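You operate a simulated robot arm through the tools that you are given. There is no shell and no other tool.

Carry out the task below with a simulated robot arm. There is one attempt and no reset: what you move stays moved.

## Task
Dunk cap No. 26 clean in the low steel pot and stand it in the short white tray.
Fine: swing the pot's lid shut again.

Only the result counts: the job must be done as asked and must still hold three seconds after the hand-in. Knocking over, shifting, dropping, spilling or breaking anything else fails it. Lids that push on must go on centred and level and be pressed home; caps that screw on are set level and turned clockwise until they are tight.

## Robot
A 6-joint arm with a fingered hand, fixed in place. Base frame: the origin is at the foot of the arm, x ahead of it, y to its left, z up. Lengths are in mm, angles in degrees, forces in N, time in s.
With the tool pointing down near the work surface it reaches from about 180 to 660 mm from the base axis. Its first joint turns from -166.0 to 166.0 degrees. Payload 4 kg.
The TCP is the grasp point between the finger pads, 26 mm short of the fingertips. In the tool frame z runs along the fingers and y along their closing line. The gripper opens to 148 mm. The gripper's body begins 73 mm behind the TCP. The gripper is a hand of 3 fingers: y runs from the thumb to the fingers, the wrist lies at [0, 0, -239] in the tool frame, and closing takes about 1.5 s.
Orientation is that of the tool frame in the base frame, as a unit quaternion [x, y, z, w]. With the fingers straight down and closing along the base's y, the tool's x points along the base's -x, its y along +y and its z along -z.

## Interface
- The arm moves only by the tool servo_tool. Its argument "motion" is a list of rows, each a list of 7 numbers: the turn, a rotation vector about the tool's x, y, z in degrees, then the shift along the tool's x, y, z in mm, then the opening, from 0 (shut) to 1 (fully open). In form: [[wx, wy, wz, tx, ty, tz, jaw], ...]. A call has 1 to 20 rows; each row is the pose to reach, as a shift and turn from the pose commanded when the call began, along the tool's axes at that moment. A row lasts 0.2 s, in which the tool goes at most 50 mm and 8.6 degrees; a call with a longer step from one row to the next is refused whole, and so is a gripper value outside its range. A pose out of reach is approached as far as the arm can. The call stops where the force on the tool passes 60 N (or 10 N more than at its start, if that is more) or the arm is blocked; 0.2 s more then pass. The fingers move at their own pace (about 153 mm/s each) and stop on an object; they squeeze with about 23 N. The grip force told is the motor's: it shows also when the fingers shut on nothing. Time passes only in rows, and 0.2 s behind the last, so rows that repeat a pose let the fingers close. The reply holds the time, the measured pose of the TCP, the force on the tool along the base axes, the opening and the grip force, in the units named above and with some noise, with the torque about the TCP (base axes, N m) and any sound that the robot's microphone picked up.
- Cameras (640 x 400 px; columns grow to the right, rows downward): "scene" is fixed at [50.2, 500, 1616.9]; the picture's right is [-0.80, -0.60, 0.00], its down [-0.32, 0.41, -0.85] and it looks along [0.52, -0.68, -0.52] (base axes); focal length 340 px, centre (320, 200). "wrist" rides on the gripper at [68, -39, -90] in the tool frame; the picture's right is [0.50, 0.87, 0.00], its down [-0.65, 0.38, -0.65] and it looks along [-0.57, 0.33, 0.76] (tool axes); focal length 222 px, centre (320, 200). There is no depth. A picture from a camera that has moved, and an enlarged one, comes with that camera's place and axes in the base frame and with its lens.
- get_image(camera): a new picture of that camera. The clock stands still meanwhile.
- lift_body(by): slides the trunk up (or, below 0, down) by that many mm; the arm rides with it, the base frame stays. It gives what a move gives, with no picture.
- set_grasp(shape): the hand has 3 fingers and takes this shape, open, in about a second: jaw (thumb against the fingers, like two jaws); tri (thumb and two fingers); tip (a fingertip pinch); poke (one finger out to press); point (the index stretched); flat (the hand flat); cup (the hand cupped); fist (a fist). The gripper value then closes the fingers along that shape, each until it touches; the sizes above hold for jaw. It gives what a move gives, with no picture.
- close_up(camera, box): a new picture of the part [left, top, right, bottom] of that camera's present view, enlarged. The clock stands still meanwhile.
- hand_in(): hands the job in; it is judged then, once.

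Nothing tells you positions but the pictures and the camera data. Unless the task says otherwise, let go and move clear before handing in.

The tools are called after "Emit:" by a JSON object that holds its "api" and its "payload". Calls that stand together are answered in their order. servo_tool: Moves the arm, as the interface text tells. Its arguments: {"type":"object","properties":{"motion":{"type":"array"}},"required":["motion"]} The other tools are called the same way: lift_body (by) slides the trunk up or down; set_grasp (shape) gives the hand a shape; get_image (camera) takes a picture; close_up (camera, box) takes an enlarged picture of a part of a camera's view; hand_in () hands the job in.

At the start:

```text
time: 0.0
ee_pos: [344.5, -27.7, 1391.0]
orientation: [0.0, 1.0, -0.001, -0.001]
ft_force: [0.6, 0.1, 1.0]
ft_torque: [0.01, -0.04, 0.02]
width: 147.9
gripper_force: 0.0
shape: jaw
trunk travel left (down, up): [-275.0, 42.0]
```

scene: 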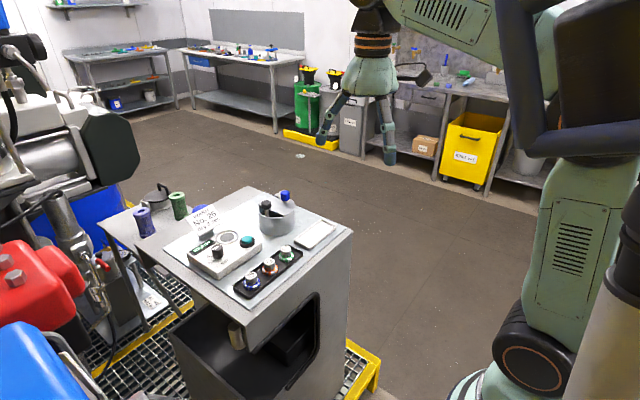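
wrist: 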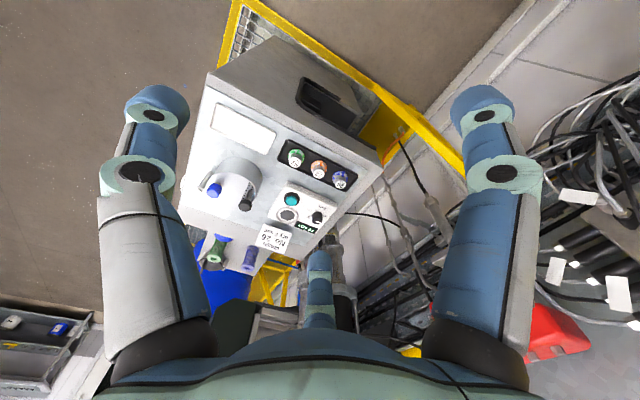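

I see a steel cabinet with a tray, a rack of three caps, a small panel and a pot on its top. I'll take enlarged pictures first to read labels and identify objects.

Emit:
{"api": "close_up", "payload": {"camera": "scene", "box": [90, 170, 360, 340]}}

Emit:
{"api": "close_up", "payload": {"camera": "scene", "box": [180, 180, 340, 300]}}

Emit:
{"api": "close_up", "payload": {"camera": "wrist", "box": [180, 70, 390, 280]}}

```text
2.35 times, centred on (225, 255) of scene
camera zoom: at [50.2, 500.0, 1616.9], right [-0.8, -0.6, 0.0], down [-0.32, 0.41, -0.85], along [0.52, -0.68, -0.52], focal length 801 px, centre (544, 71)
```

zoom: 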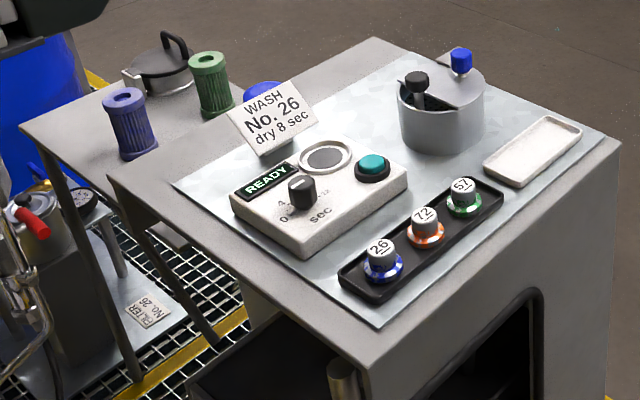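

```text
3.33 times, centred on (260, 240) of scene
camera zoom: at [50.2, 500.0, 1616.9], right [-0.8, -0.6, 0.0], down [-0.32, 0.41, -0.85], along [0.52, -0.68, -0.52], focal length 1134 px, centre (520, 67)
```

zoom: 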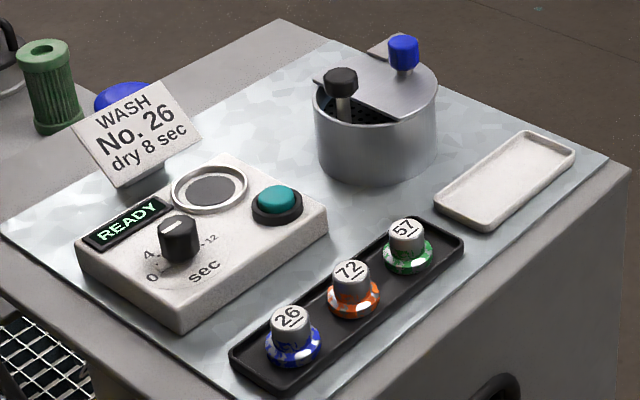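

```text
1.90 times, centred on (285, 175) of wrist
camera zoom: at [276.8, -67.1, 1482.1], right [-0.5, 0.87, 0.0], down [0.65, 0.38, 0.65], along [0.57, 0.33, -0.76], focal length 423 px, centre (387, 248)
```

zoom: 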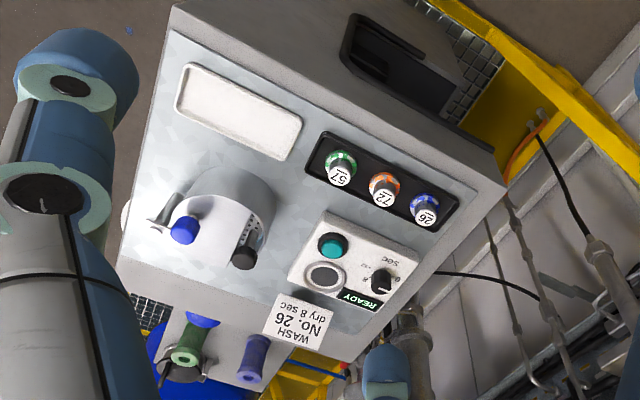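

The cabinet top sits at roughly z = 1040, with cap 26 near (525, 136). The pot is near (638, -66), the tray near (526, -102), and the timer box farther out. I'll move the hand nearer, high above the top, for a better look.

Emit:
{"api": "servo_tool", "payload": {"motion": [[0, 0, 0, -20, -5, 20, 1], [0, 0, 0, -40, -10, 40, 1], [0, 0, 0, -60, -15, 60, 1], [0, 0, 0, -80, -20, 80, 1], [0, 0, 0, -100, -25, 100, 1], [0, 0, 0, -120, -30, 120, 1], [0, 0, 0, -140, -35, 140, 1], [0, 0, 0, -155, -40, 150, 1]]}}

Emit:
{"api": "get_image", "payload": {"camera": "wrist"}}

Emit:
{"api": "get_image", "payload": {"camera": "scene"}}

```text
time: 1.8
ee_pos: [501.5, -67.6, 1240.9]
orientation: [0.0, 1.0, 0.0, 0.001]
ft_force: [-0.2, -0.8, 0.7]
ft_torque: [-0.02, 0.02, -0.01]
width: 148.0
gripper_force: 0.0
shape: jaw
trunk travel left (down, up): [-275.0, 42.0]
```

```text
taken
camera wrist: at [433.1, -107.3, 1330.0], right [-0.5, 0.87, 0.0], down [0.65, 0.38, 0.65], along [0.57, 0.33, -0.76], focal length 222 px, centre (320, 200)
```

wrist: 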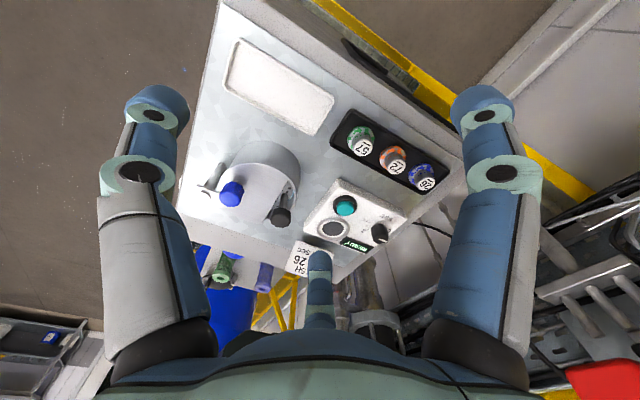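

```text
taken
```

scene: 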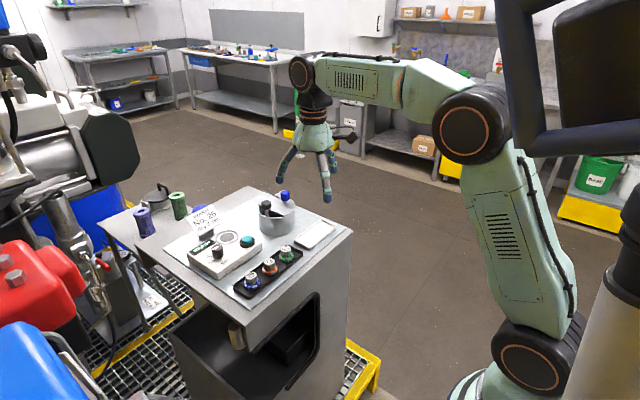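

Emit:
{"api": "close_up", "payload": {"camera": "wrist", "box": [180, 120, 320, 250]}}

Emit:
{"api": "close_up", "payload": {"camera": "wrist", "box": [280, 110, 460, 290]}}

Emit:
{"api": "close_up", "payload": {"camera": "scene", "box": [240, 180, 340, 260]}}

Emit:
{"api": "close_up", "payload": {"camera": "scene", "box": [180, 200, 310, 300]}}

```text
3.08 times, centred on (250, 185) of wrist
camera zoom: at [433.1, -107.3, 1330.0], right [-0.5, 0.87, 0.0], down [0.65, 0.38, 0.65], along [0.57, 0.33, -0.76], focal length 684 px, centre (535, 246)
```

zoom: 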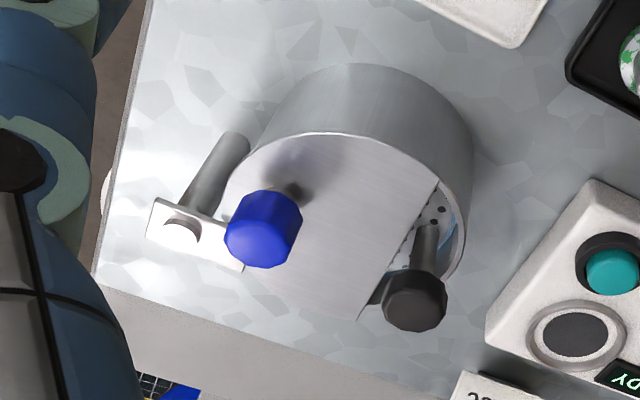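

```text
2.22 times, centred on (370, 200) of wrist
camera zoom: at [433.1, -107.3, 1330.0], right [-0.5, 0.87, 0.0], down [0.65, 0.38, 0.65], along [0.57, 0.33, -0.76], focal length 494 px, centre (209, 200)
```

zoom: 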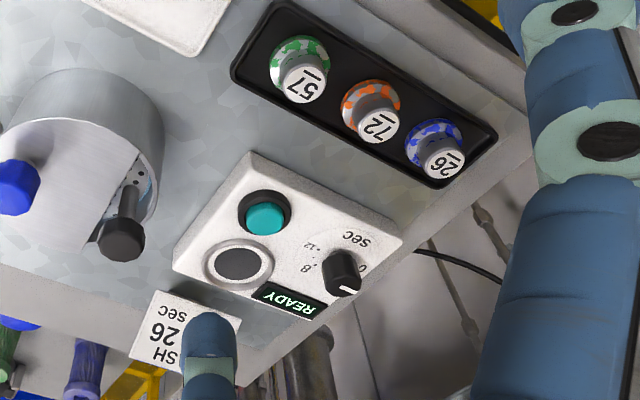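

```text
5.00 times, centred on (290, 220) of scene
camera zoom: at [50.2, 500.0, 1616.9], right [-0.8, -0.6, 0.0], down [-0.32, 0.41, -0.85], along [0.52, -0.68, -0.52], focal length 1701 px, centre (470, 100)
```

zoom: 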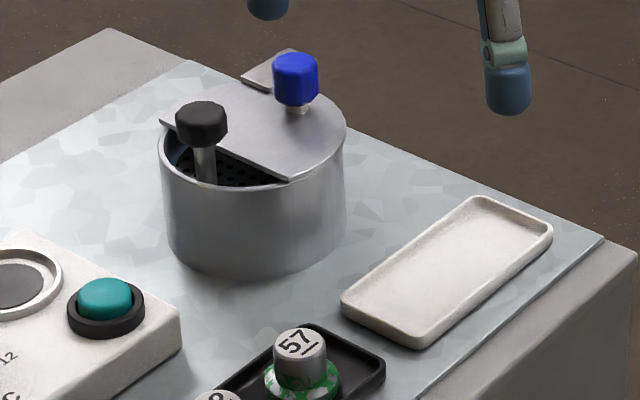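

```text
4.00 times, centred on (245, 250) of scene
camera zoom: at [50.2, 500.0, 1616.9], right [-0.8, -0.6, 0.0], down [-0.32, 0.41, -0.85], along [0.52, -0.68, -0.52], focal length 1361 px, centre (620, 0)
```

zoom: 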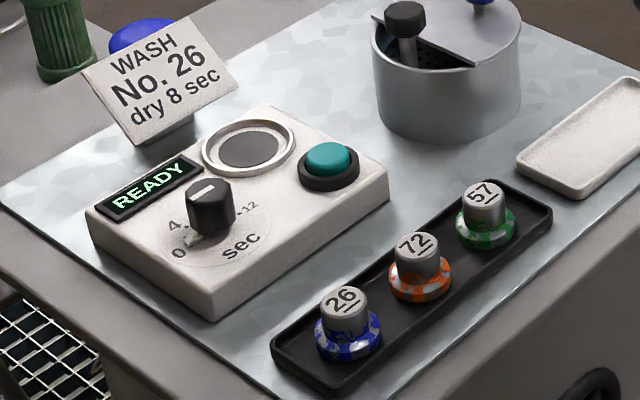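

I take the pot to be at about (651, -83) with its rim at z = 1085, and its lid pivoting on a post near (684, -148). The blue knob is the lid's handle and the black knob belongs to the perforated plate inside the pot. I'll move lower and closer to check this.

Emit:
{"api": "servo_tool", "payload": {"motion": [[0, 0, 0, -20, 0, 20, 1], [0, 0, 0, -40, 0, 40, 1], [0, 0, 0, -60, 0, 50, 1], [0, 0, 0, -70, 0, 60, 1]]}}

Emit:
{"api": "close_up", "payload": {"camera": "wrist", "box": [140, 100, 340, 260]}}

Emit:
{"api": "get_image", "payload": {"camera": "wrist"}}

```text
time: 2.8
ee_pos: [570.1, -67.2, 1181.3]
orientation: [0.0, 1.0, 0.0, 0.001]
ft_force: [-0.3, 0.0, -0.6]
ft_torque: [0.04, -0.04, 0.01]
width: 148.0
gripper_force: 0.1
shape: jaw
trunk travel left (down, up): [-275.0, 42.0]
```

```text
2.50 times, centred on (240, 180) of wrist
camera zoom: at [502.7, -107.7, 1271.1], right [-0.5, 0.87, 0.0], down [0.65, 0.38, 0.65], along [0.57, 0.33, -0.76], focal length 555 px, centre (520, 250)
```

zoom: 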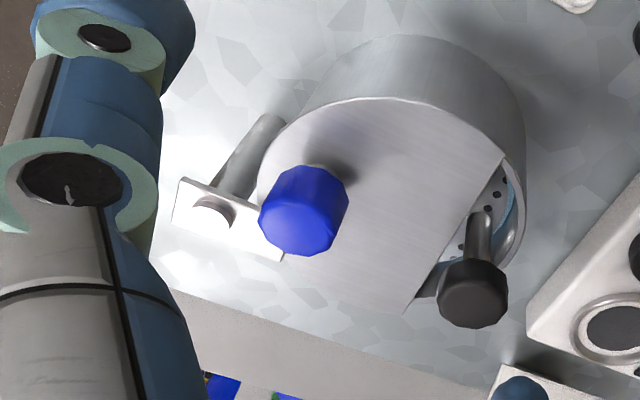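

```text
taken
camera wrist: at [502.7, -107.7, 1271.1], right [-0.5, 0.87, 0.0], down [0.65, 0.38, 0.65], along [0.57, 0.33, -0.76], focal length 222 px, centre (320, 200)
```

wrist: 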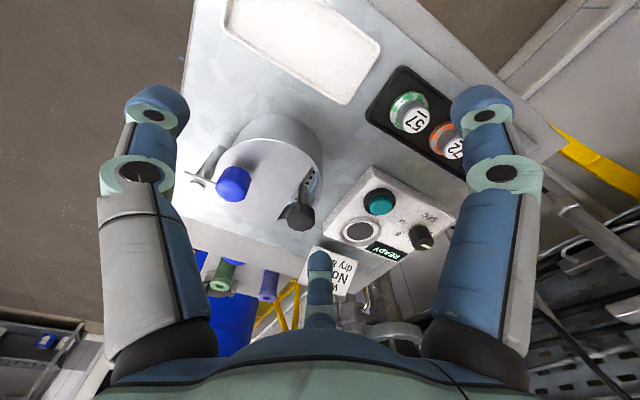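

The lid is half-moon shaped with its straight edge at y ≈ -57. The blue knob is at about (642, -113) with its top at z ≈ 1122, and the hinge is at about (685, -148), so the lid should open counter-clockwise, away from the black handle. Since the pot is near the edge of reach, I'll raise the trunk and turn the hand to line up with the knob's path.

Emit:
{"api": "lift_body", "payload": {"by": 40}}

Emit:
{"api": "servo_tool", "payload": {"motion": [[0, 0, 7.7, -12, -8, 0, 1], [0, 0, 15.5, -24, -15, 0, 0.8], [0, 0, 23.2, -36, -23, 5, 0.6], [0, 0, 31, -48, -31, 10, 0.5], [0, 0, 38.7, -60, -39, 15, 0.45], [0, 0, 38.7, -72, -46, 20, 0.45]]}}

Emit:
{"api": "get_image", "payload": {"camera": "wrist"}}

Emit:
{"api": "get_image", "payload": {"camera": "scene"}}

```text
time: 3.6
ee_pos: [567.9, -67.4, 1223.1]
orientation: [0.0, 1.0, 0.0, 0.0]
ft_force: [0.5, 0.2, 0.7]
ft_torque: [0.0, 0.01, -0.01]
width: 147.9
gripper_force: 0.0
shape: jaw
trunk travel left (down, up): [-315.0, 2.0]
```

```text
time: 5.0
ee_pos: [641.9, -115.3, 1203.6]
orientation: [0.332, 0.943, 0.0, 0.0]
ft_force: [0.6, -0.2, 0.1]
ft_torque: [-0.01, 0.0, 0.02]
width: 66.8
gripper_force: 0.2
shape: jaw
trunk travel left (down, up): [-315.0, 2.0]
```

```text
taken
camera wrist: at [564.4, -103.9, 1293.2], right [0.15, 0.99, 0.0], down [0.75, -0.12, 0.65], along [0.65, -0.1, -0.76], focal length 222 px, centre (320, 200)
```

wrist: 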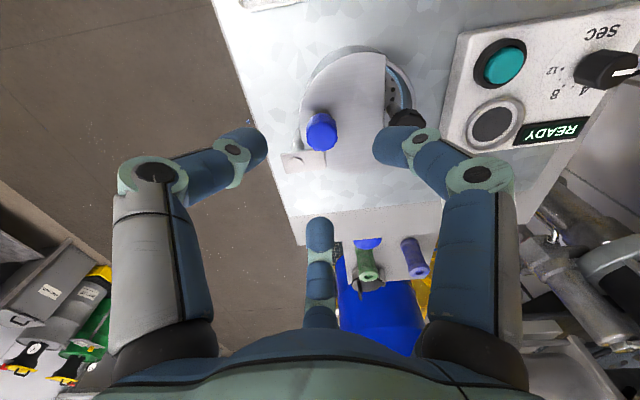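

```text
taken
```

scene: 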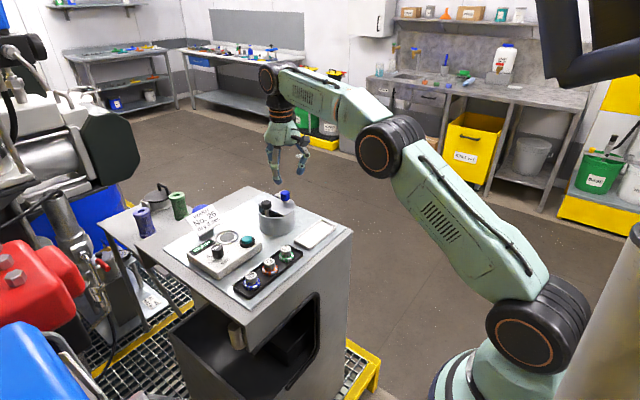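

The hand is above the blue knob at (642, -115). The picture shows its three fingers spaced 120° apart, so they can cage the knob. I'll take a close-up to check the centring before I lower.

Emit:
{"api": "close_up", "payload": {"camera": "wrist", "box": [250, 40, 450, 190]}}

Emit:
{"api": "close_up", "payload": {"camera": "scene", "box": [230, 110, 350, 240]}}

```text
2.67 times, centred on (350, 115) of wrist
camera zoom: at [564.4, -103.9, 1293.2], right [0.15, 0.99, 0.0], down [0.75, -0.12, 0.65], along [0.65, -0.1, -0.76], focal length 592 px, centre (240, 427)
```

zoom: 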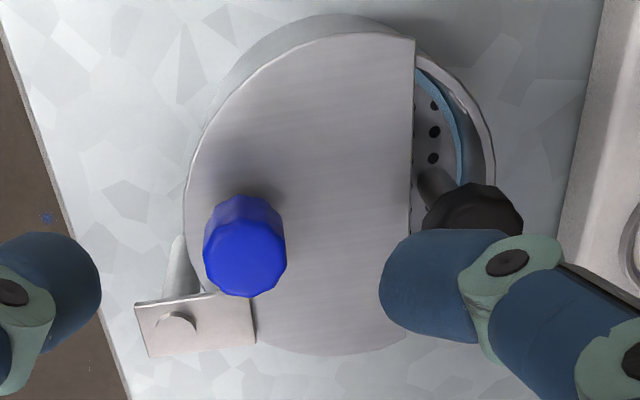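

```text
3.08 times, centred on (290, 175) of scene
camera zoom: at [50.2, 500.0, 1616.9], right [-0.8, -0.6, 0.0], down [-0.32, 0.41, -0.85], along [0.52, -0.68, -0.52], focal length 1047 px, centre (412, 277)
```

zoom: 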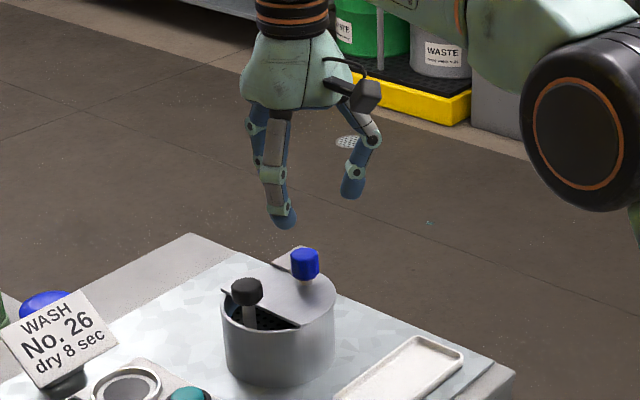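

The blue knob's centre reads as (643, -114), so the hand is well centred. I'll lower the open cage around the knob, keeping the fingertips just above the lid.

Emit:
{"api": "servo_tool", "payload": {"motion": [[0, 0, 0, 0, 1.5, 16, 0.45], [0, 0, 0, 0, 1.5, 32, 0.45], [0, 0, 0, 0, 1.5, 48, 0.45], [0, 0, 0, 0, 1.5, 62, 0.45], [0, 0, 0, 0, 1.5, 72, 0.45], [0, 0, 0, 0, 1.5, 80, 0.4], [0, 0, 0, 0, 1.5, 80, 0.3], [0, 0, 0, 0, 1.5, 80, 0.27], [0, 0, 0, 0, 1.5, 80, 0.27]]}}

Emit:
{"api": "get_image", "payload": {"camera": "wrist"}}

Emit:
{"api": "close_up", "payload": {"camera": "scene", "box": [220, 130, 340, 250]}}

```text
time: 7.0
ee_pos: [642.8, -113.7, 1123.8]
orientation: [0.332, 0.943, 0.0, 0.0]
ft_force: [0.2, -0.3, 0.8]
ft_torque: [-0.01, 0.04, 0.02]
width: 40.7
gripper_force: 0.0
shape: jaw
trunk travel left (down, up): [-315.0, 2.0]
```

```text
taken
camera wrist: at [565.6, -101.5, 1213.2], right [0.15, 0.99, 0.0], down [0.75, -0.11, 0.65], along [0.65, -0.1, -0.76], focal length 222 px, centre (320, 200)
```

wrist: 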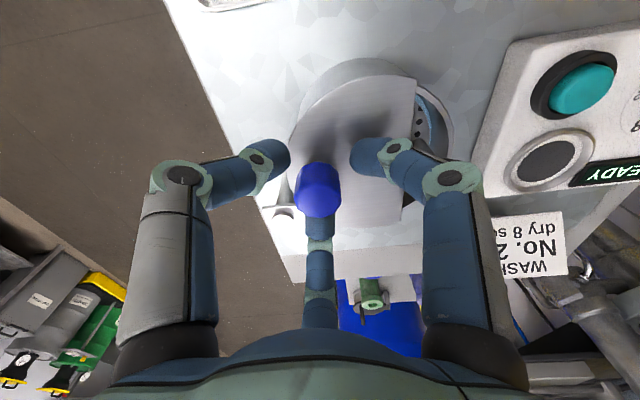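

```text
3.33 times, centred on (280, 190) of scene
camera zoom: at [50.2, 500.0, 1616.9], right [-0.8, -0.6, 0.0], down [-0.32, 0.41, -0.85], along [0.52, -0.68, -0.52], focal length 1134 px, centre (453, 233)
```

zoom: 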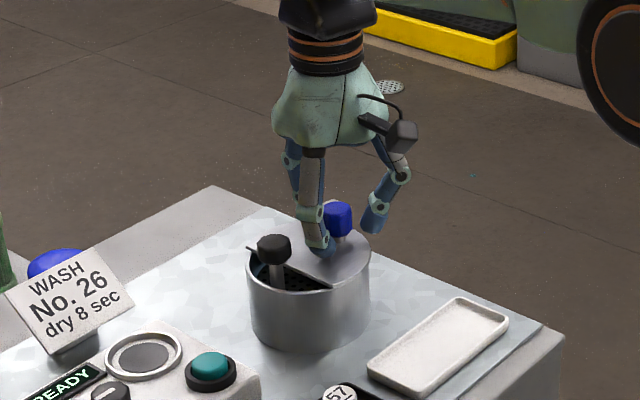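

All three fingers surround the knob. I'll swing the lid counter-clockwise about the hinge in two stages, checking forces and pictures after the first.

Emit:
{"api": "servo_tool", "payload": {"motion": [[0, 0, 0, -0.3, -5.7, 0, 0.27], [0, 0, 0, -1.2, -11.2, 0, 0.27], [0, 0, 0, -2.6, -16.6, 0, 0.27], [0, 0, 0, -4.5, -22, 0, 0.27], [0, 0, 0, -7.2, -27, 0, 0.27], [0, 0, 0, -10.2, -31.8, 0, 0.27], [0, 0, 0, -13.7, -36.1, 0, 0.27], [0, 0, 0, -17.7, -40.1, 0, 0.27]]}}

Emit:
{"api": "close_up", "payload": {"camera": "scene", "box": [220, 130, 340, 250]}}

Emit:
{"api": "get_image", "payload": {"camera": "wrist"}}

```text
time: 8.8
ee_pos: [632.3, -155.8, 1122.7]
orientation: [0.332, 0.943, 0.0, 0.001]
ft_force: [-0.7, -0.8, -0.6]
ft_torque: [0.02, 0.0, -0.02]
width: 40.1
gripper_force: 0.1
shape: jaw
trunk travel left (down, up): [-315.0, 2.0]
```

```text
3.33 times, centred on (280, 190) of scene
camera zoom: at [50.2, 500.0, 1616.9], right [-0.8, -0.6, 0.0], down [-0.32, 0.41, -0.85], along [0.52, -0.68, -0.52], focal length 1134 px, centre (453, 233)
```

zoom: 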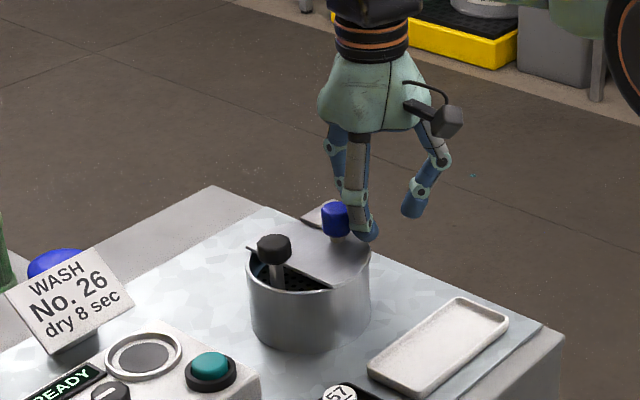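

```text
taken
camera wrist: at [554.5, -144.0, 1212.7], right [0.15, 0.99, 0.0], down [0.75, -0.11, 0.65], along [0.65, -0.1, -0.76], focal length 222 px, centre (320, 200)
```

wrist: 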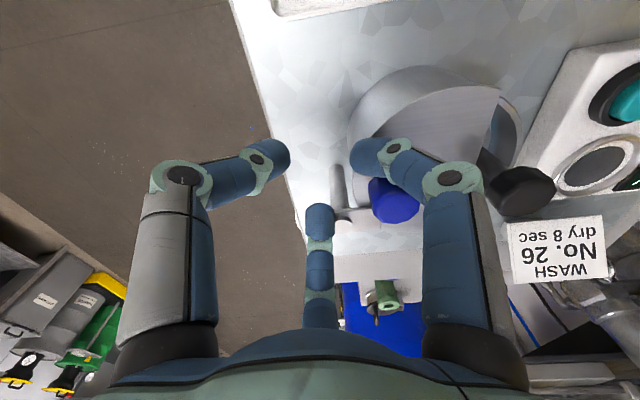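

The knob slipped out between two fingers and the lid barely moved, so the cage was too wide. I'll rise, re-centre over the knob and use a tighter hold.

Emit:
{"api": "servo_tool", "payload": {"motion": [[0, 0, 0, 0, 0, -20, 0.27], [0, 0, 0, 0, 0, -40, 0.35], [0, 0, 0, 0, 0, -60, 0.45], [0, 0, 0, 10, 20, -60, 0.45], [0, 0, 0, 17, 39, -60, 0.45]]}}

Emit:
{"api": "close_up", "payload": {"camera": "wrist", "box": [250, 40, 450, 190]}}

Emit:
{"api": "close_up", "payload": {"camera": "scene", "box": [240, 180, 340, 260]}}

```text
time: 10.0
ee_pos: [641.7, -114.7, 1181.8]
orientation: [0.332, 0.943, 0.0, 0.0]
ft_force: [0.7, 0.2, 0.0]
ft_torque: [-0.04, -0.01, 0.02]
width: 66.5
gripper_force: 0.1
shape: jaw
trunk travel left (down, up): [-315.0, 2.0]
```

```text
2.67 times, centred on (350, 115) of wrist
camera zoom: at [565.3, -102.9, 1271.8], right [0.15, 0.99, 0.0], down [0.75, -0.11, 0.65], along [0.65, -0.1, -0.76], focal length 592 px, centre (240, 427)
```

zoom: 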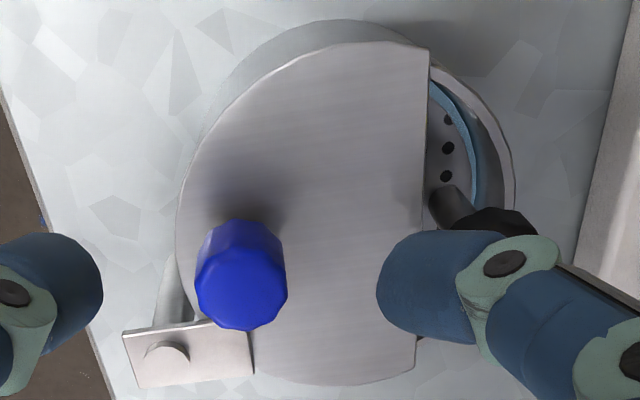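

```text
5.00 times, centred on (290, 220) of scene
camera zoom: at [50.2, 500.0, 1616.9], right [-0.8, -0.6, 0.0], down [-0.32, 0.41, -0.85], along [0.52, -0.68, -0.52], focal length 1701 px, centre (470, 100)
```

zoom: 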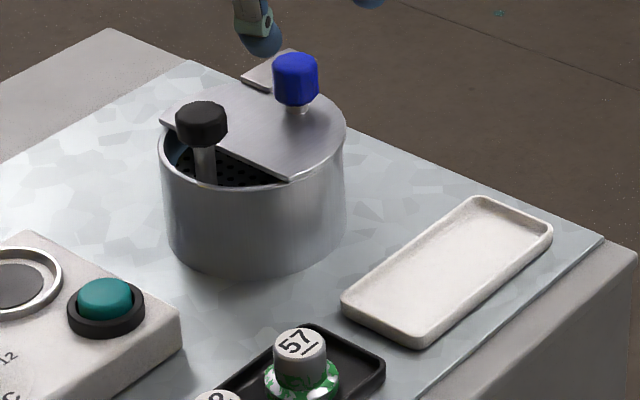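

The lid has barely moved and the knob is still at (642, -114). I'll lower again and close the fingers to about 28 mm, so the gaps between them are narrower than the knob.

Emit:
{"api": "servo_tool", "payload": {"motion": [[0, 0, 0, 0, 0.8, 16, 0.45], [0, 0, 0, 0, 0.8, 32, 0.45], [0, 0, 0, 0, 0.8, 46, 0.45], [0, 0, 0, 0, 0.8, 56, 0.45], [0, 0, 0, 0, 0.8, 62, 0.4], [0, 0, 0, 0, 0.8, 62, 0.3], [0, 0, 0, 0, 0.8, 62, 0.19], [0, 0, 0, 0, 0.8, 62, 0.19], [0, 0, 0, 0, 0.8, 62, 0.19]]}}

Emit:
{"api": "get_image", "payload": {"camera": "wrist"}}

```text
time: 12.0
ee_pos: [643.8, -114.7, 1120.1]
orientation: [0.332, 0.943, 0.0, -0.001]
ft_force: [-0.2, -0.1, 0.0]
ft_torque: [0.01, -0.03, -0.03]
width: 28.6
gripper_force: 0.0
shape: jaw
trunk travel left (down, up): [-315.0, 2.0]
```

```text
taken
camera wrist: at [566.2, -103.0, 1210.5], right [0.15, 0.99, 0.0], down [0.75, -0.11, 0.65], along [0.65, -0.1, -0.76], focal length 222 px, centre (320, 200)
```

wrist: 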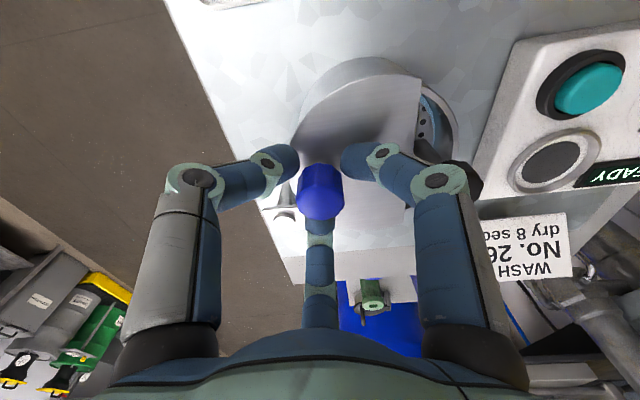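

The knob is now loosely enclosed, with the fingers 28.6 mm apart. I'll swing a first part of the arc and check that the lid follows.

Emit:
{"api": "servo_tool", "payload": {"motion": [[0, 0, 0, -0.3, -5.7, 0, 0.19], [0, 0, 0, -1.2, -11.2, 0, 0.19], [0, 0, 0, -2.6, -16.6, 0, 0.19], [0, 0, 0, -4.5, -22, 0, 0.19]]}}

Emit:
{"api": "get_image", "payload": {"camera": "wrist"}}

Emit:
{"api": "close_up", "payload": {"camera": "scene", "box": [240, 180, 340, 260]}}

```text
time: 13.0
ee_pos: [633.1, -133.5, 1119.7]
orientation: [0.332, 0.943, 0.001, 0.0]
ft_force: [-0.5, 1.1, 0.5]
ft_torque: [0.03, -0.01, 0.0]
width: 28.7
gripper_force: 0.0
shape: jaw
trunk travel left (down, up): [-315.0, 2.0]
```

```text
taken
camera wrist: at [556.2, -122.4, 1210.3], right [0.15, 0.99, 0.0], down [0.75, -0.11, 0.65], along [0.65, -0.1, -0.76], focal length 222 px, centre (320, 200)
```

wrist: 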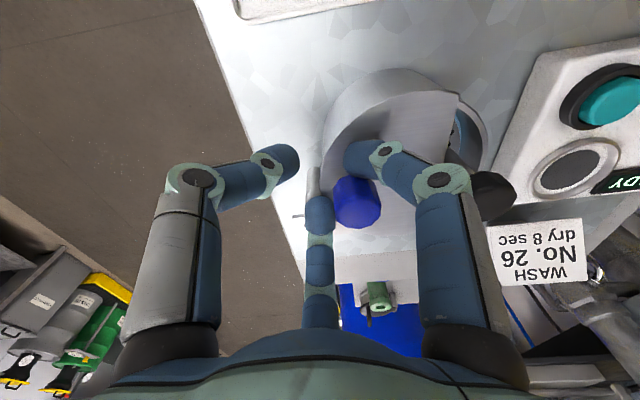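

```text
5.00 times, centred on (290, 220) of scene
camera zoom: at [50.2, 500.0, 1616.9], right [-0.8, -0.6, 0.0], down [-0.32, 0.41, -0.85], along [0.52, -0.68, -0.52], focal length 1701 px, centre (470, 100)
```

zoom: 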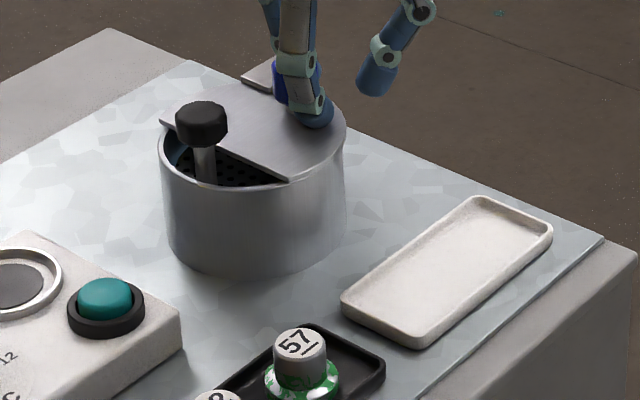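

The knob slipped out between the two fingers again, with almost no force. A loose cage won't move the lid, so I'll rise, re-centre and grip the knob firmly, then follow the hinge arc with the hand turning along.

Emit:
{"api": "servo_tool", "payload": {"motion": [[0, 0, 0, 0, 0, -15, 0.19], [0, 0, 0, 0, 0, -35, 0.3], [0, 0, 0, 2, 10, -50, 0.45], [0, 0, 0, 4, 21, -50, 0.45], [0, 0, 0, 4, 21, -30, 0.45], [0, 0, 0, 4, 21, -12, 0.45], [0, 0, 0, 4, 21, -3, 0.45], [0, 0, 0, 4, 21, 0, 0.4]]}}

Emit:
{"api": "get_image", "payload": {"camera": "wrist"}}

```text
time: 14.8
ee_pos: [644.1, -113.7, 1119.9]
orientation: [0.331, 0.944, -0.001, 0.001]
ft_force: [0.4, 0.0, 0.7]
ft_torque: [0.03, 0.0, 0.01]
width: 59.3
gripper_force: 0.0
shape: jaw
trunk travel left (down, up): [-315.0, 2.0]
```

```text
taken
camera wrist: at [566.7, -102.4, 1209.7], right [0.15, 0.99, 0.0], down [0.75, -0.11, 0.65], along [0.65, -0.1, -0.76], focal length 222 px, centre (320, 200)
```

wrist: 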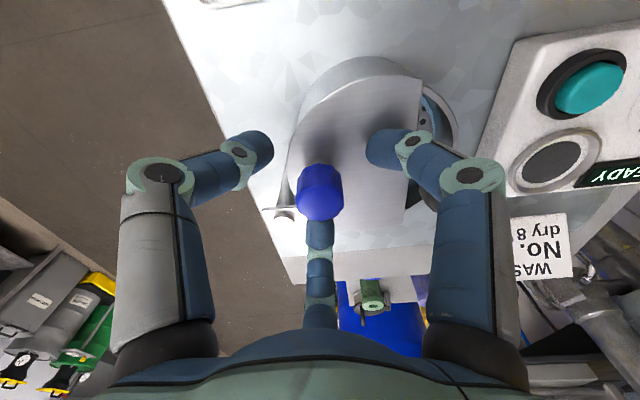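

Centred again over the knob. I'll close the fingers fully on it now.

Emit:
{"api": "servo_tool", "payload": {"motion": [[0, 0, 0, 0, 0, 0, 0.2], [0, 0, 0, 0, 0, 0, 0.1], [0, 0, 0, 0, 0, 0, 0.0], [0, 0, 0, 0, 0, 0, 0.0], [0, 0, 0, 0, 0, 0, 0.0], [0, 0, 0, 0, 0, 0, 0.0]]}}

Emit:
{"api": "get_image", "payload": {"camera": "wrist"}}

Emit:
{"api": "close_up", "payload": {"camera": "scene", "box": [240, 160, 340, 240]}}

```text
time: 16.2
ee_pos: [643.7, -114.4, 1120.4]
orientation: [0.331, 0.944, 0.0, 0.0]
ft_force: [-1.7, -0.2, -2.4]
ft_torque: [-0.02, 0.09, -0.03]
width: 18.6
gripper_force: 23.0
shape: jaw
trunk travel left (down, up): [-315.0, 2.0]
```

```text
taken
camera wrist: at [566.6, -102.5, 1209.6], right [0.15, 0.99, 0.0], down [0.75, -0.11, 0.65], along [0.65, -0.1, -0.76], focal length 222 px, centre (320, 200)
```

wrist: 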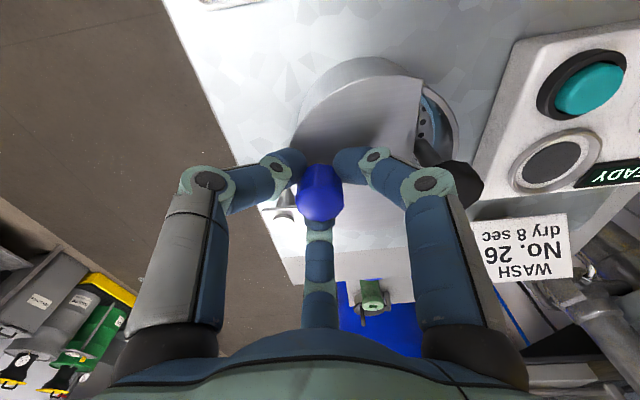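

```text
5.00 times, centred on (290, 200) of scene
camera zoom: at [50.2, 500.0, 1616.9], right [-0.8, -0.6, 0.0], down [-0.32, 0.41, -0.85], along [0.52, -0.68, -0.52], focal length 1701 px, centre (470, 200)
```

zoom: 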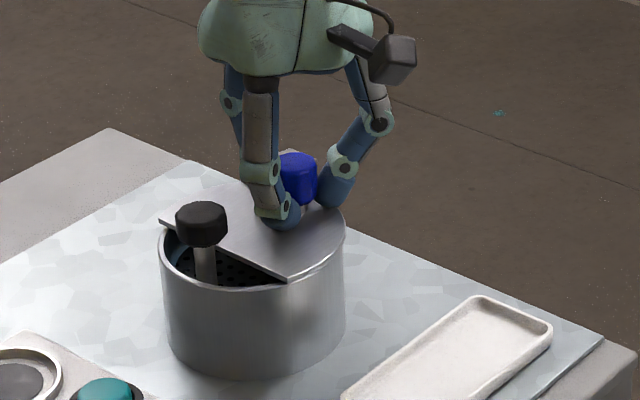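

The fingers grip the knob at 18.6 mm. I'll swing the first 18° around the hinge with the hand turning along, then check the force.

Emit:
{"api": "servo_tool", "payload": {"motion": [[0, 0, -3, -0.1, -2.8, 0, 0], [0, 0, -6, -0.3, -5.6, 0, 0], [0, 0, -9, -0.7, -8.4, 0, 0], [0, 0, -12, -1.2, -11.1, 0, 0], [0, 0, -15, -1.8, -13.8, 0, 0], [0, 0, -18, -2.6, -16.4, 0, 0]]}}

Emit:
{"api": "get_image", "payload": {"camera": "wrist"}}

Emit:
{"api": "close_up", "payload": {"camera": "scene", "box": [240, 160, 340, 240]}}

```text
time: 17.6
ee_pos: [638.1, -123.5, 1120.7]
orientation: [0.179, 0.984, -0.001, 0.0]
ft_force: [19.2, 27.9, 5.0]
ft_torque: [0.53, -0.59, 0.01]
width: 17.8
gripper_force: 23.1
shape: jaw
trunk travel left (down, up): [-315.0, 2.0]
```

```text
taken
camera wrist: at [560.1, -136.9, 1210.0], right [-0.16, 0.99, 0.0], down [0.74, 0.12, 0.66], along [0.65, 0.11, -0.76], focal length 222 px, centre (320, 200)
```

wrist: 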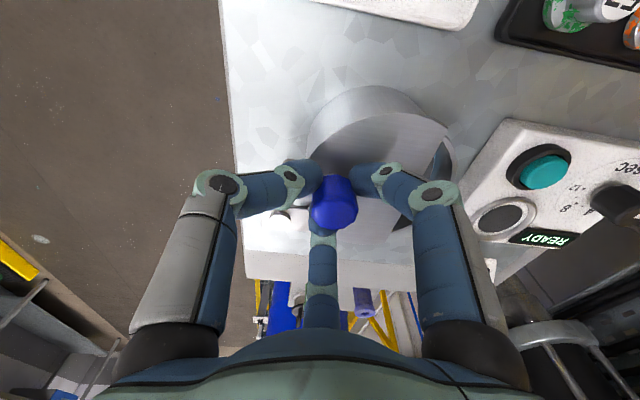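

```text
5.00 times, centred on (290, 200) of scene
camera zoom: at [50.2, 500.0, 1616.9], right [-0.8, -0.6, 0.0], down [-0.32, 0.41, -0.85], along [0.52, -0.68, -0.52], focal length 1701 px, centre (470, 200)
```

zoom: 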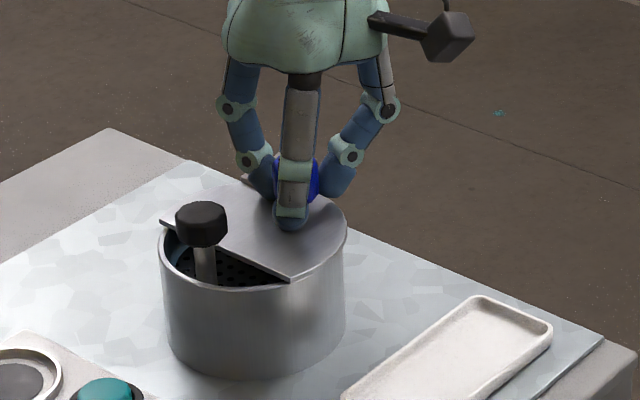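

The lid hasn't moved and it resists at about 34 N this way. I'll ease back to the start and make a small test in the other direction before using more force.

Emit:
{"api": "servo_tool", "payload": {"motion": [[0, 0, 3, 0.6, 3, 0, 0], [0, 0, 6, 1.2, 6, 0, 0], [0, 0, 9, 1.6, 9, 0, 0], [0, 0, 12, 2.1, 12, 0, 0], [0, 0, 15, 2.4, 14, 0, 0], [0, 0, 18, 2.6, 16.4, 0, 0]]}}

Emit:
{"api": "servo_tool", "payload": {"motion": [[0, 0, 0, 0, 1.5, 0, 0], [0, 0, 0, 0, 3, 0, 0]]}}

Emit:
{"api": "close_up", "payload": {"camera": "scene", "box": [240, 160, 340, 240]}}

```text
time: 19.0
ee_pos: [638.8, -116.1, 1119.7]
orientation: [0.332, 0.943, 0.0, 0.0]
ft_force: [17.9, -10.4, 12.1]
ft_torque: [-0.22, -0.45, 0.18]
width: 19.8
gripper_force: 23.0
shape: jaw
trunk travel left (down, up): [-315.0, 2.0]
```

```text
time: 19.6
ee_pos: [640.6, -112.2, 1119.1]
orientation: [0.332, 0.943, 0.0, -0.001]
ft_force: [17.1, -14.4, 7.7]
ft_torque: [-0.3, -0.39, 0.08]
width: 19.6
gripper_force: 22.3
shape: jaw
trunk travel left (down, up): [-315.0, 2.0]
```

```text
5.00 times, centred on (290, 200) of scene
camera zoom: at [50.2, 500.0, 1616.9], right [-0.8, -0.6, 0.0], down [-0.32, 0.41, -0.85], along [0.52, -0.68, -0.52], focal length 1701 px, centre (470, 200)
```

zoom: 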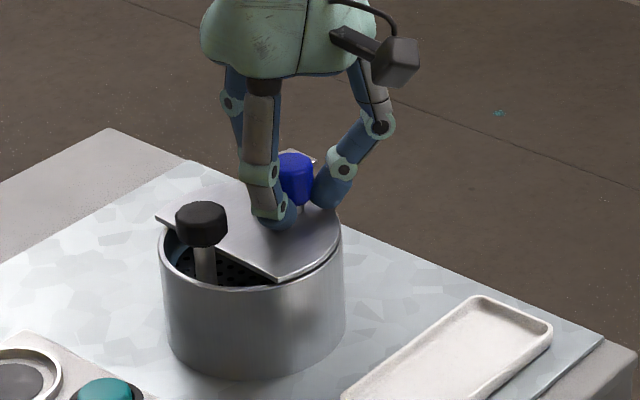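

Interesting: this way the lid turned about 3° clockwise with almost no resistance, so the other way seems to be its shut stop. I'll release the knob, rise a little and look at how the lid sits against the black handle.

Emit:
{"api": "servo_tool", "payload": {"motion": [[0, 0, 0, 0, 0, 0, 0.1], [0, 0, 0, 0, 0, 0, 0.25], [0, 0, 0, 0, 0, 0, 0.4], [0, 0, 0, 0, 0, -15, 0.45], [0, 0, 0, 0, 0, -35, 0.45], [0, 0, 0, 0, 0, -55, 0.45], [0, 0, 0, 0, 0, -75, 0.45]]}}

Emit:
{"api": "close_up", "payload": {"camera": "wrist", "box": [250, 40, 450, 190]}}

Emit:
{"api": "close_up", "payload": {"camera": "scene", "box": [240, 180, 340, 260]}}

```text
time: 21.2
ee_pos: [639.2, -110.0, 1195.0]
orientation: [0.332, 0.943, 0.0, 0.0]
ft_force: [-0.7, 0.0, 0.1]
ft_torque: [-0.01, 0.03, 0.02]
width: 66.1
gripper_force: 0.1
shape: jaw
trunk travel left (down, up): [-315.0, 2.0]
```

```text
2.67 times, centred on (350, 115) of wrist
camera zoom: at [562.9, -98.8, 1286.0], right [0.15, 0.99, 0.0], down [0.75, -0.11, 0.65], along [0.65, -0.1, -0.76], focal length 592 px, centre (240, 427)
```

zoom: 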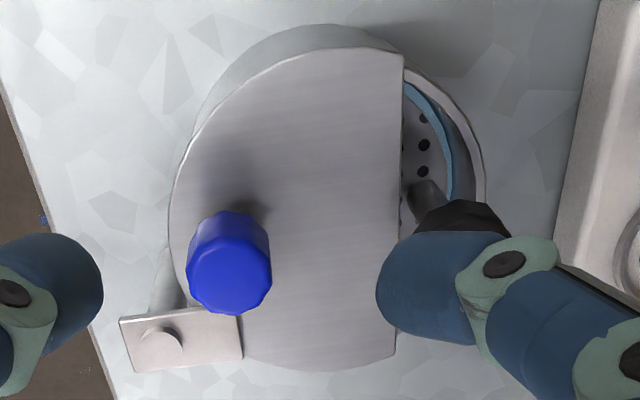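

```text
5.00 times, centred on (290, 220) of scene
camera zoom: at [50.2, 500.0, 1616.9], right [-0.8, -0.6, 0.0], down [-0.32, 0.41, -0.85], along [0.52, -0.68, -0.52], focal length 1701 px, centre (470, 100)
```

zoom: 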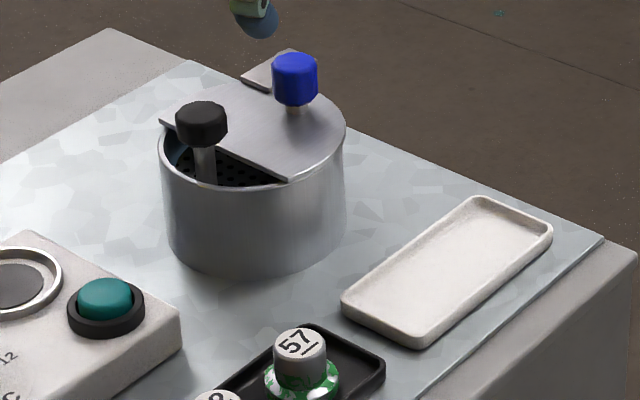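

The lid sprang back to exactly where it was, and I think my fingertips were only hooking the thin neck below the knob. I'll close the fingers and test-push the knob body sideways, counter-clockwise, with the tips at mid-knob height.

Emit:
{"api": "servo_tool", "payload": {"motion": [[0, 0, 0, -2, 10, 0, 0.2], [0, 0, 0, -4, 20, 0, 0.0], [0, 0, 0, -5, 29, 0, 0.0], [0, 0, 0, -5, 29, 0, 0.0], [0, 0, 0, -5, 29, 15, 0.0], [0, 0, 0, -5, 29, 30, 0.0], [0, 0, 0, -5, 29, 45, 0.0], [0, 0, 0, -5, 29, 58, 0.0], [0, 0, 0, -5, 29, 64, 0.0]]}}

Emit:
{"api": "get_image", "payload": {"camera": "wrist"}}

Emit:
{"api": "close_up", "payload": {"camera": "scene", "box": [240, 160, 340, 240]}}

```text
time: 23.2
ee_pos: [676.0, -93.7, 1144.6]
orientation: [0.331, 0.944, 0.0, 0.0]
ft_force: [-0.2, 0.0, -1.1]
ft_torque: [0.01, 0.01, -0.02]
width: 0.3
gripper_force: 22.9
shape: jaw
out of reach, approached as far as the arm can: row 6, 7, 8, 9
trunk travel left (down, up): [-315.0, 2.0]
```

```text
taken
camera wrist: at [598.3, -81.9, 1234.5], right [0.15, 0.99, 0.0], down [0.75, -0.11, 0.65], along [0.65, -0.1, -0.76], focal length 222 px, centre (320, 200)
```

wrist: 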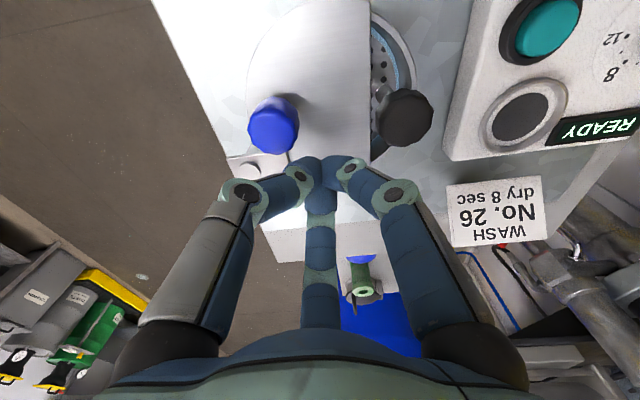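

```text
5.00 times, centred on (290, 200) of scene
camera zoom: at [50.2, 500.0, 1616.9], right [-0.8, -0.6, 0.0], down [-0.32, 0.41, -0.85], along [0.52, -0.68, -0.52], focal length 1701 px, centre (470, 200)
```

zoom: 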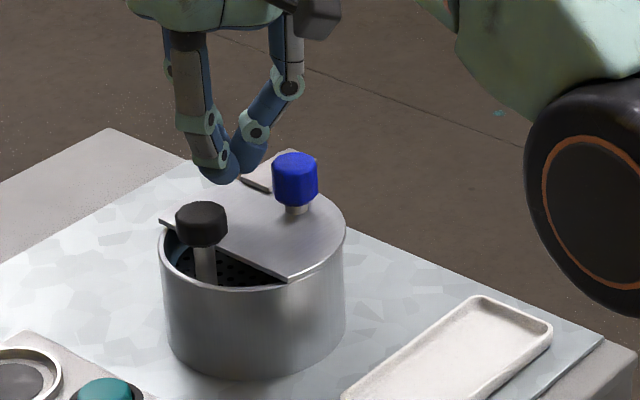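

The arm reports this pose as out of reach and ended at (676, -94, 1145). I'll go back up and inward, then use a tilted tool to work closer to its comfortable range.

Emit:
{"api": "servo_tool", "payload": {"motion": [[0, 0, 0, 0, 0, -15, 0.0], [0, 0, 0, 0, 0, -30, 0.0], [0, 0, 0, 5, -5, -50, 0.0], [0, 0, 0, 15, -15, -60, 0.0]]}}

Emit:
{"api": "get_image", "payload": {"camera": "scene"}}

```text
time: 24.2
ee_pos: [653.7, -95.3, 1202.6]
orientation: [0.332, 0.943, 0.0, 0.0]
ft_force: [0.0, 0.1, 0.5]
ft_torque: [-0.02, 0.01, 0.02]
width: 0.0
gripper_force: 23.1
shape: jaw
out of reach, approached as far as the arm can: row 2, 3
trunk travel left (down, up): [-315.0, 2.0]
```

```text
taken
```

scene: 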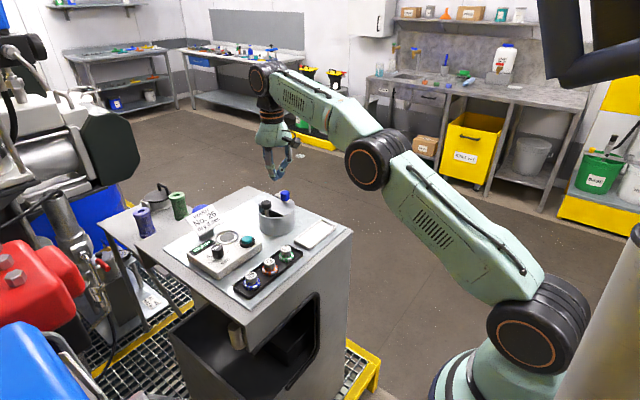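

The arm is almost fully stretched here. I'll bring it back and undo the yaw, then tilt the fingers about 20° outward so the wrist stays nearer the base.

Emit:
{"api": "servo_tool", "payload": {"motion": [[0, 0, -7.7, 9, -7, 0, 0.0], [0, 0, -15.5, 19, -15, 0, 0.0], [0, 0, -23.2, 28, -22, 0, 0.0], [0, 0, -31, 37, -30, 0, 0.0], [0, 0, -38.7, 47, -37.5, 0, 0.0]]}}

Emit:
{"api": "servo_tool", "payload": {"motion": [[0, -5, 0, 0, 0, 0, 0.0], [0, -10, 0, 0, 0, 0, 0.0], [0, -15, 0, 0, 0, 0, 0.0], [0, -20, 0, 0, 0, 0, 0.0]]}}

Emit:
{"api": "get_image", "payload": {"camera": "wrist"}}

```text
time: 25.4
ee_pos: [592.7, -94.8, 1203.3]
orientation: [-0.001, 1.0, 0.0, 0.001]
ft_force: [1.0, -1.1, 0.2]
ft_torque: [0.03, 0.04, 0.02]
width: 0.1
gripper_force: 23.0
shape: jaw
trunk travel left (down, up): [-315.0, 2.0]
```

```text
time: 26.4
ee_pos: [592.7, -94.7, 1203.8]
orientation: [0.0, 0.985, 0.0, 0.175]
ft_force: [-0.7, -0.1, -0.6]
ft_torque: [-0.01, 0.03, -0.01]
width: 0.1
gripper_force: 23.0
shape: jaw
trunk travel left (down, up): [-315.0, 2.0]
```

```text
taken
camera wrist: at [498.5, -134.3, 1264.3], right [-0.47, 0.87, -0.17], down [0.39, 0.38, 0.84], along [0.79, 0.33, -0.52], focal length 222 px, centre (320, 200)
```

wrist: 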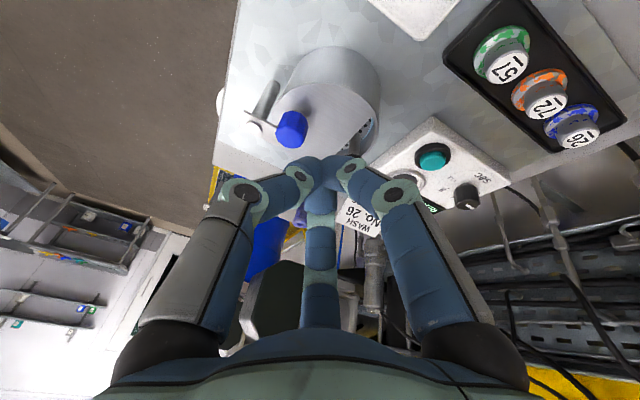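

With the tilt the wrist has room. I'll place the closed fingertips on the far side of the blue knob, at about (660, -92, 1108), ready to pull it counter-clockwise.

Emit:
{"api": "servo_tool", "payload": {"motion": [[0, 0, 0, -12, 0.8, 9.4, 0], [0, 0, 0, -24, 1.5, 18.8, 0], [0, 0, 0, -36, 2.3, 28.1, 0], [0, 0, 0, -48.1, 3, 37.5, 0], [0, 0, 0, -43.5, 3, 50, 0], [0, 0, 0, -39, 3, 62.4, 0], [0, 0, 0, -34.4, 3, 74.9, 0], [0, 0, 0, -29.9, 3, 87.3, 0]]}}

Emit:
{"api": "close_up", "payload": {"camera": "wrist", "box": [200, 30, 440, 220]}}

Emit:
{"api": "close_up", "payload": {"camera": "scene", "box": [240, 160, 340, 240]}}

```text
time: 28.2
ee_pos: [652.2, -90.3, 1136.0]
orientation: [0.0, 0.984, -0.001, 0.179]
ft_force: [14.1, 10.0, 21.6]
ft_torque: [-0.19, -0.12, 0.16]
width: 0.0
gripper_force: 23.1
shape: jaw
trunk travel left (down, up): [-315.0, 2.0]
```

```text
2.11 times, centred on (320, 125) of wrist
camera zoom: at [557.1, -129.6, 1196.9], right [-0.47, 0.87, -0.18], down [0.38, 0.38, 0.84], along [0.8, 0.33, -0.51], focal length 468 px, centre (320, 358)
```

zoom: 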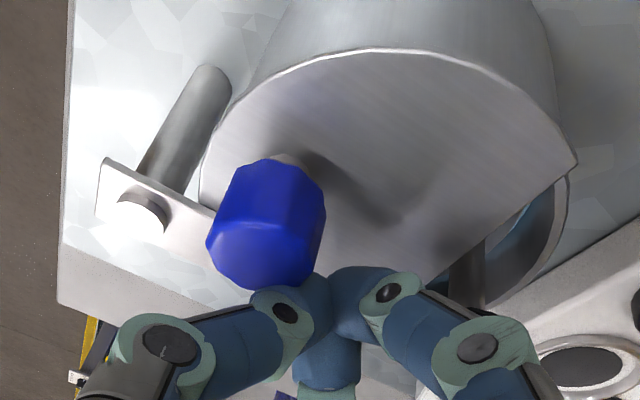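

```text
5.00 times, centred on (290, 200) of scene
camera zoom: at [50.2, 500.0, 1616.9], right [-0.8, -0.6, 0.0], down [-0.32, 0.41, -0.85], along [0.52, -0.68, -0.52], focal length 1701 px, centre (470, 200)
```

zoom: 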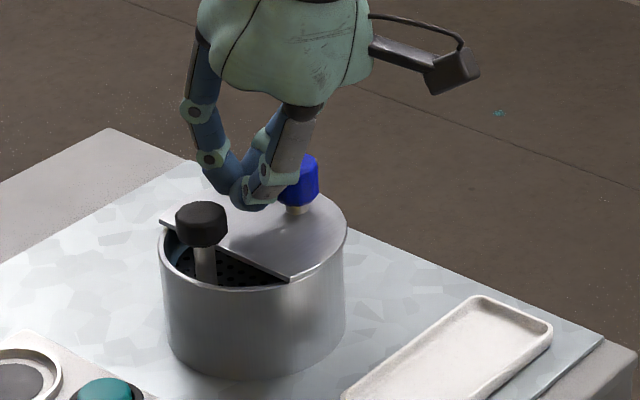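

A finger joint touched the knob's top edge on the way down (about 22 N). I'll lift off, shift a little farther from the knob, and come down again.

Emit:
{"api": "servo_tool", "payload": {"motion": [[0, 0, 0, -6.2, 0, -16.9, 0], [0, 0, 0, -12.8, 8, -14.5, 0], [0, 0, 0, -10.7, 8, -9, 0], [0, 0, 0, -8.7, 8, -3.3, 0], [0, 0, 0, -6.6, 8, 2.4, 0]]}}

Emit:
{"api": "close_up", "payload": {"camera": "wrist", "box": [200, 30, 440, 220]}}

Emit:
{"api": "close_up", "payload": {"camera": "scene", "box": [240, 160, 340, 240]}}

```text
time: 29.4
ee_pos: [659.4, -84.1, 1130.8]
orientation: [0.0, 0.985, 0.0, 0.174]
ft_force: [-0.2, 0.7, 0.0]
ft_torque: [-0.03, 0.04, 0.02]
width: 0.0
gripper_force: 23.1
shape: jaw
trunk travel left (down, up): [-315.0, 2.0]
```

```text
2.11 times, centred on (320, 125) of wrist
camera zoom: at [564.3, -123.5, 1192.5], right [-0.47, 0.87, -0.17], down [0.39, 0.38, 0.84], along [0.79, 0.33, -0.52], focal length 468 px, centre (320, 358)
```

zoom: 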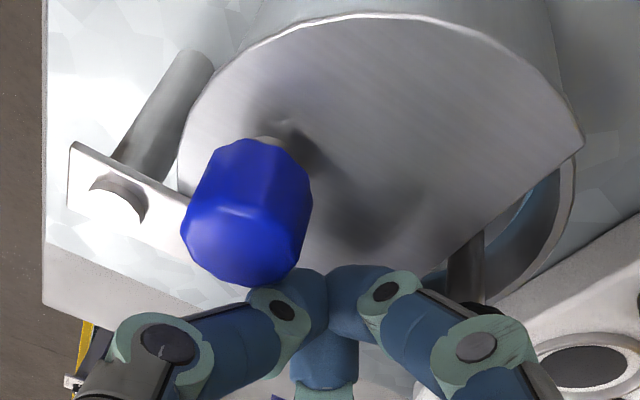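

```text
5.00 times, centred on (290, 200) of scene
camera zoom: at [50.2, 500.0, 1616.9], right [-0.8, -0.6, 0.0], down [-0.32, 0.41, -0.85], along [0.52, -0.68, -0.52], focal length 1701 px, centre (470, 200)
```

zoom: 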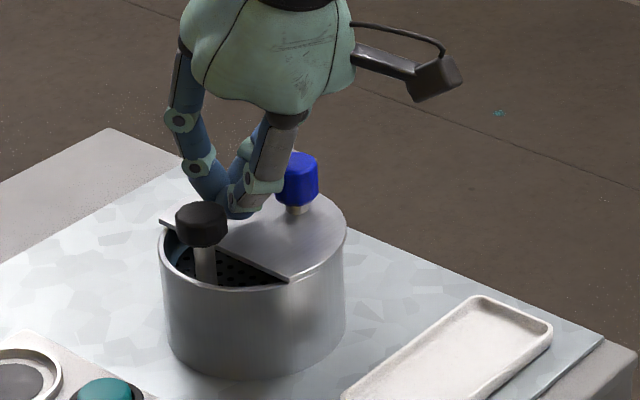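

The fingertips are now free beside the knob at mid-height. I'll push it slowly along the counter-clockwise direction and read the force.

Emit:
{"api": "servo_tool", "payload": {"motion": [[0, 0, 0, 2.35, -3.1, -0.9, 0], [0, 0, 0, 4.7, -6.2, -1.7, 0], [0, 0, 0, 6.5, -8.6, -2.4, 0], [0, 0, 0, 8.2, -10.9, -3, 0]]}}

Emit:
{"api": "close_up", "payload": {"camera": "scene", "box": [240, 160, 340, 240]}}

```text
time: 30.4
ee_pos: [653.3, -91.7, 1133.7]
orientation: [-0.001, 0.984, 0.0, 0.177]
ft_force: [28.7, 18.7, 15.6]
ft_torque: [-0.05, -0.25, 0.31]
width: 0.0
gripper_force: 22.9
shape: jaw
trunk travel left (down, up): [-315.0, 2.0]
```

```text
5.00 times, centred on (290, 200) of scene
camera zoom: at [50.2, 500.0, 1616.9], right [-0.8, -0.6, 0.0], down [-0.32, 0.41, -0.85], along [0.52, -0.68, -0.52], focal length 1701 px, centre (470, 200)
```

zoom: 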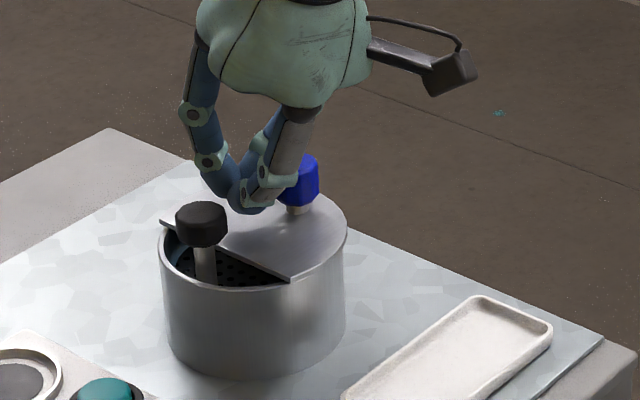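

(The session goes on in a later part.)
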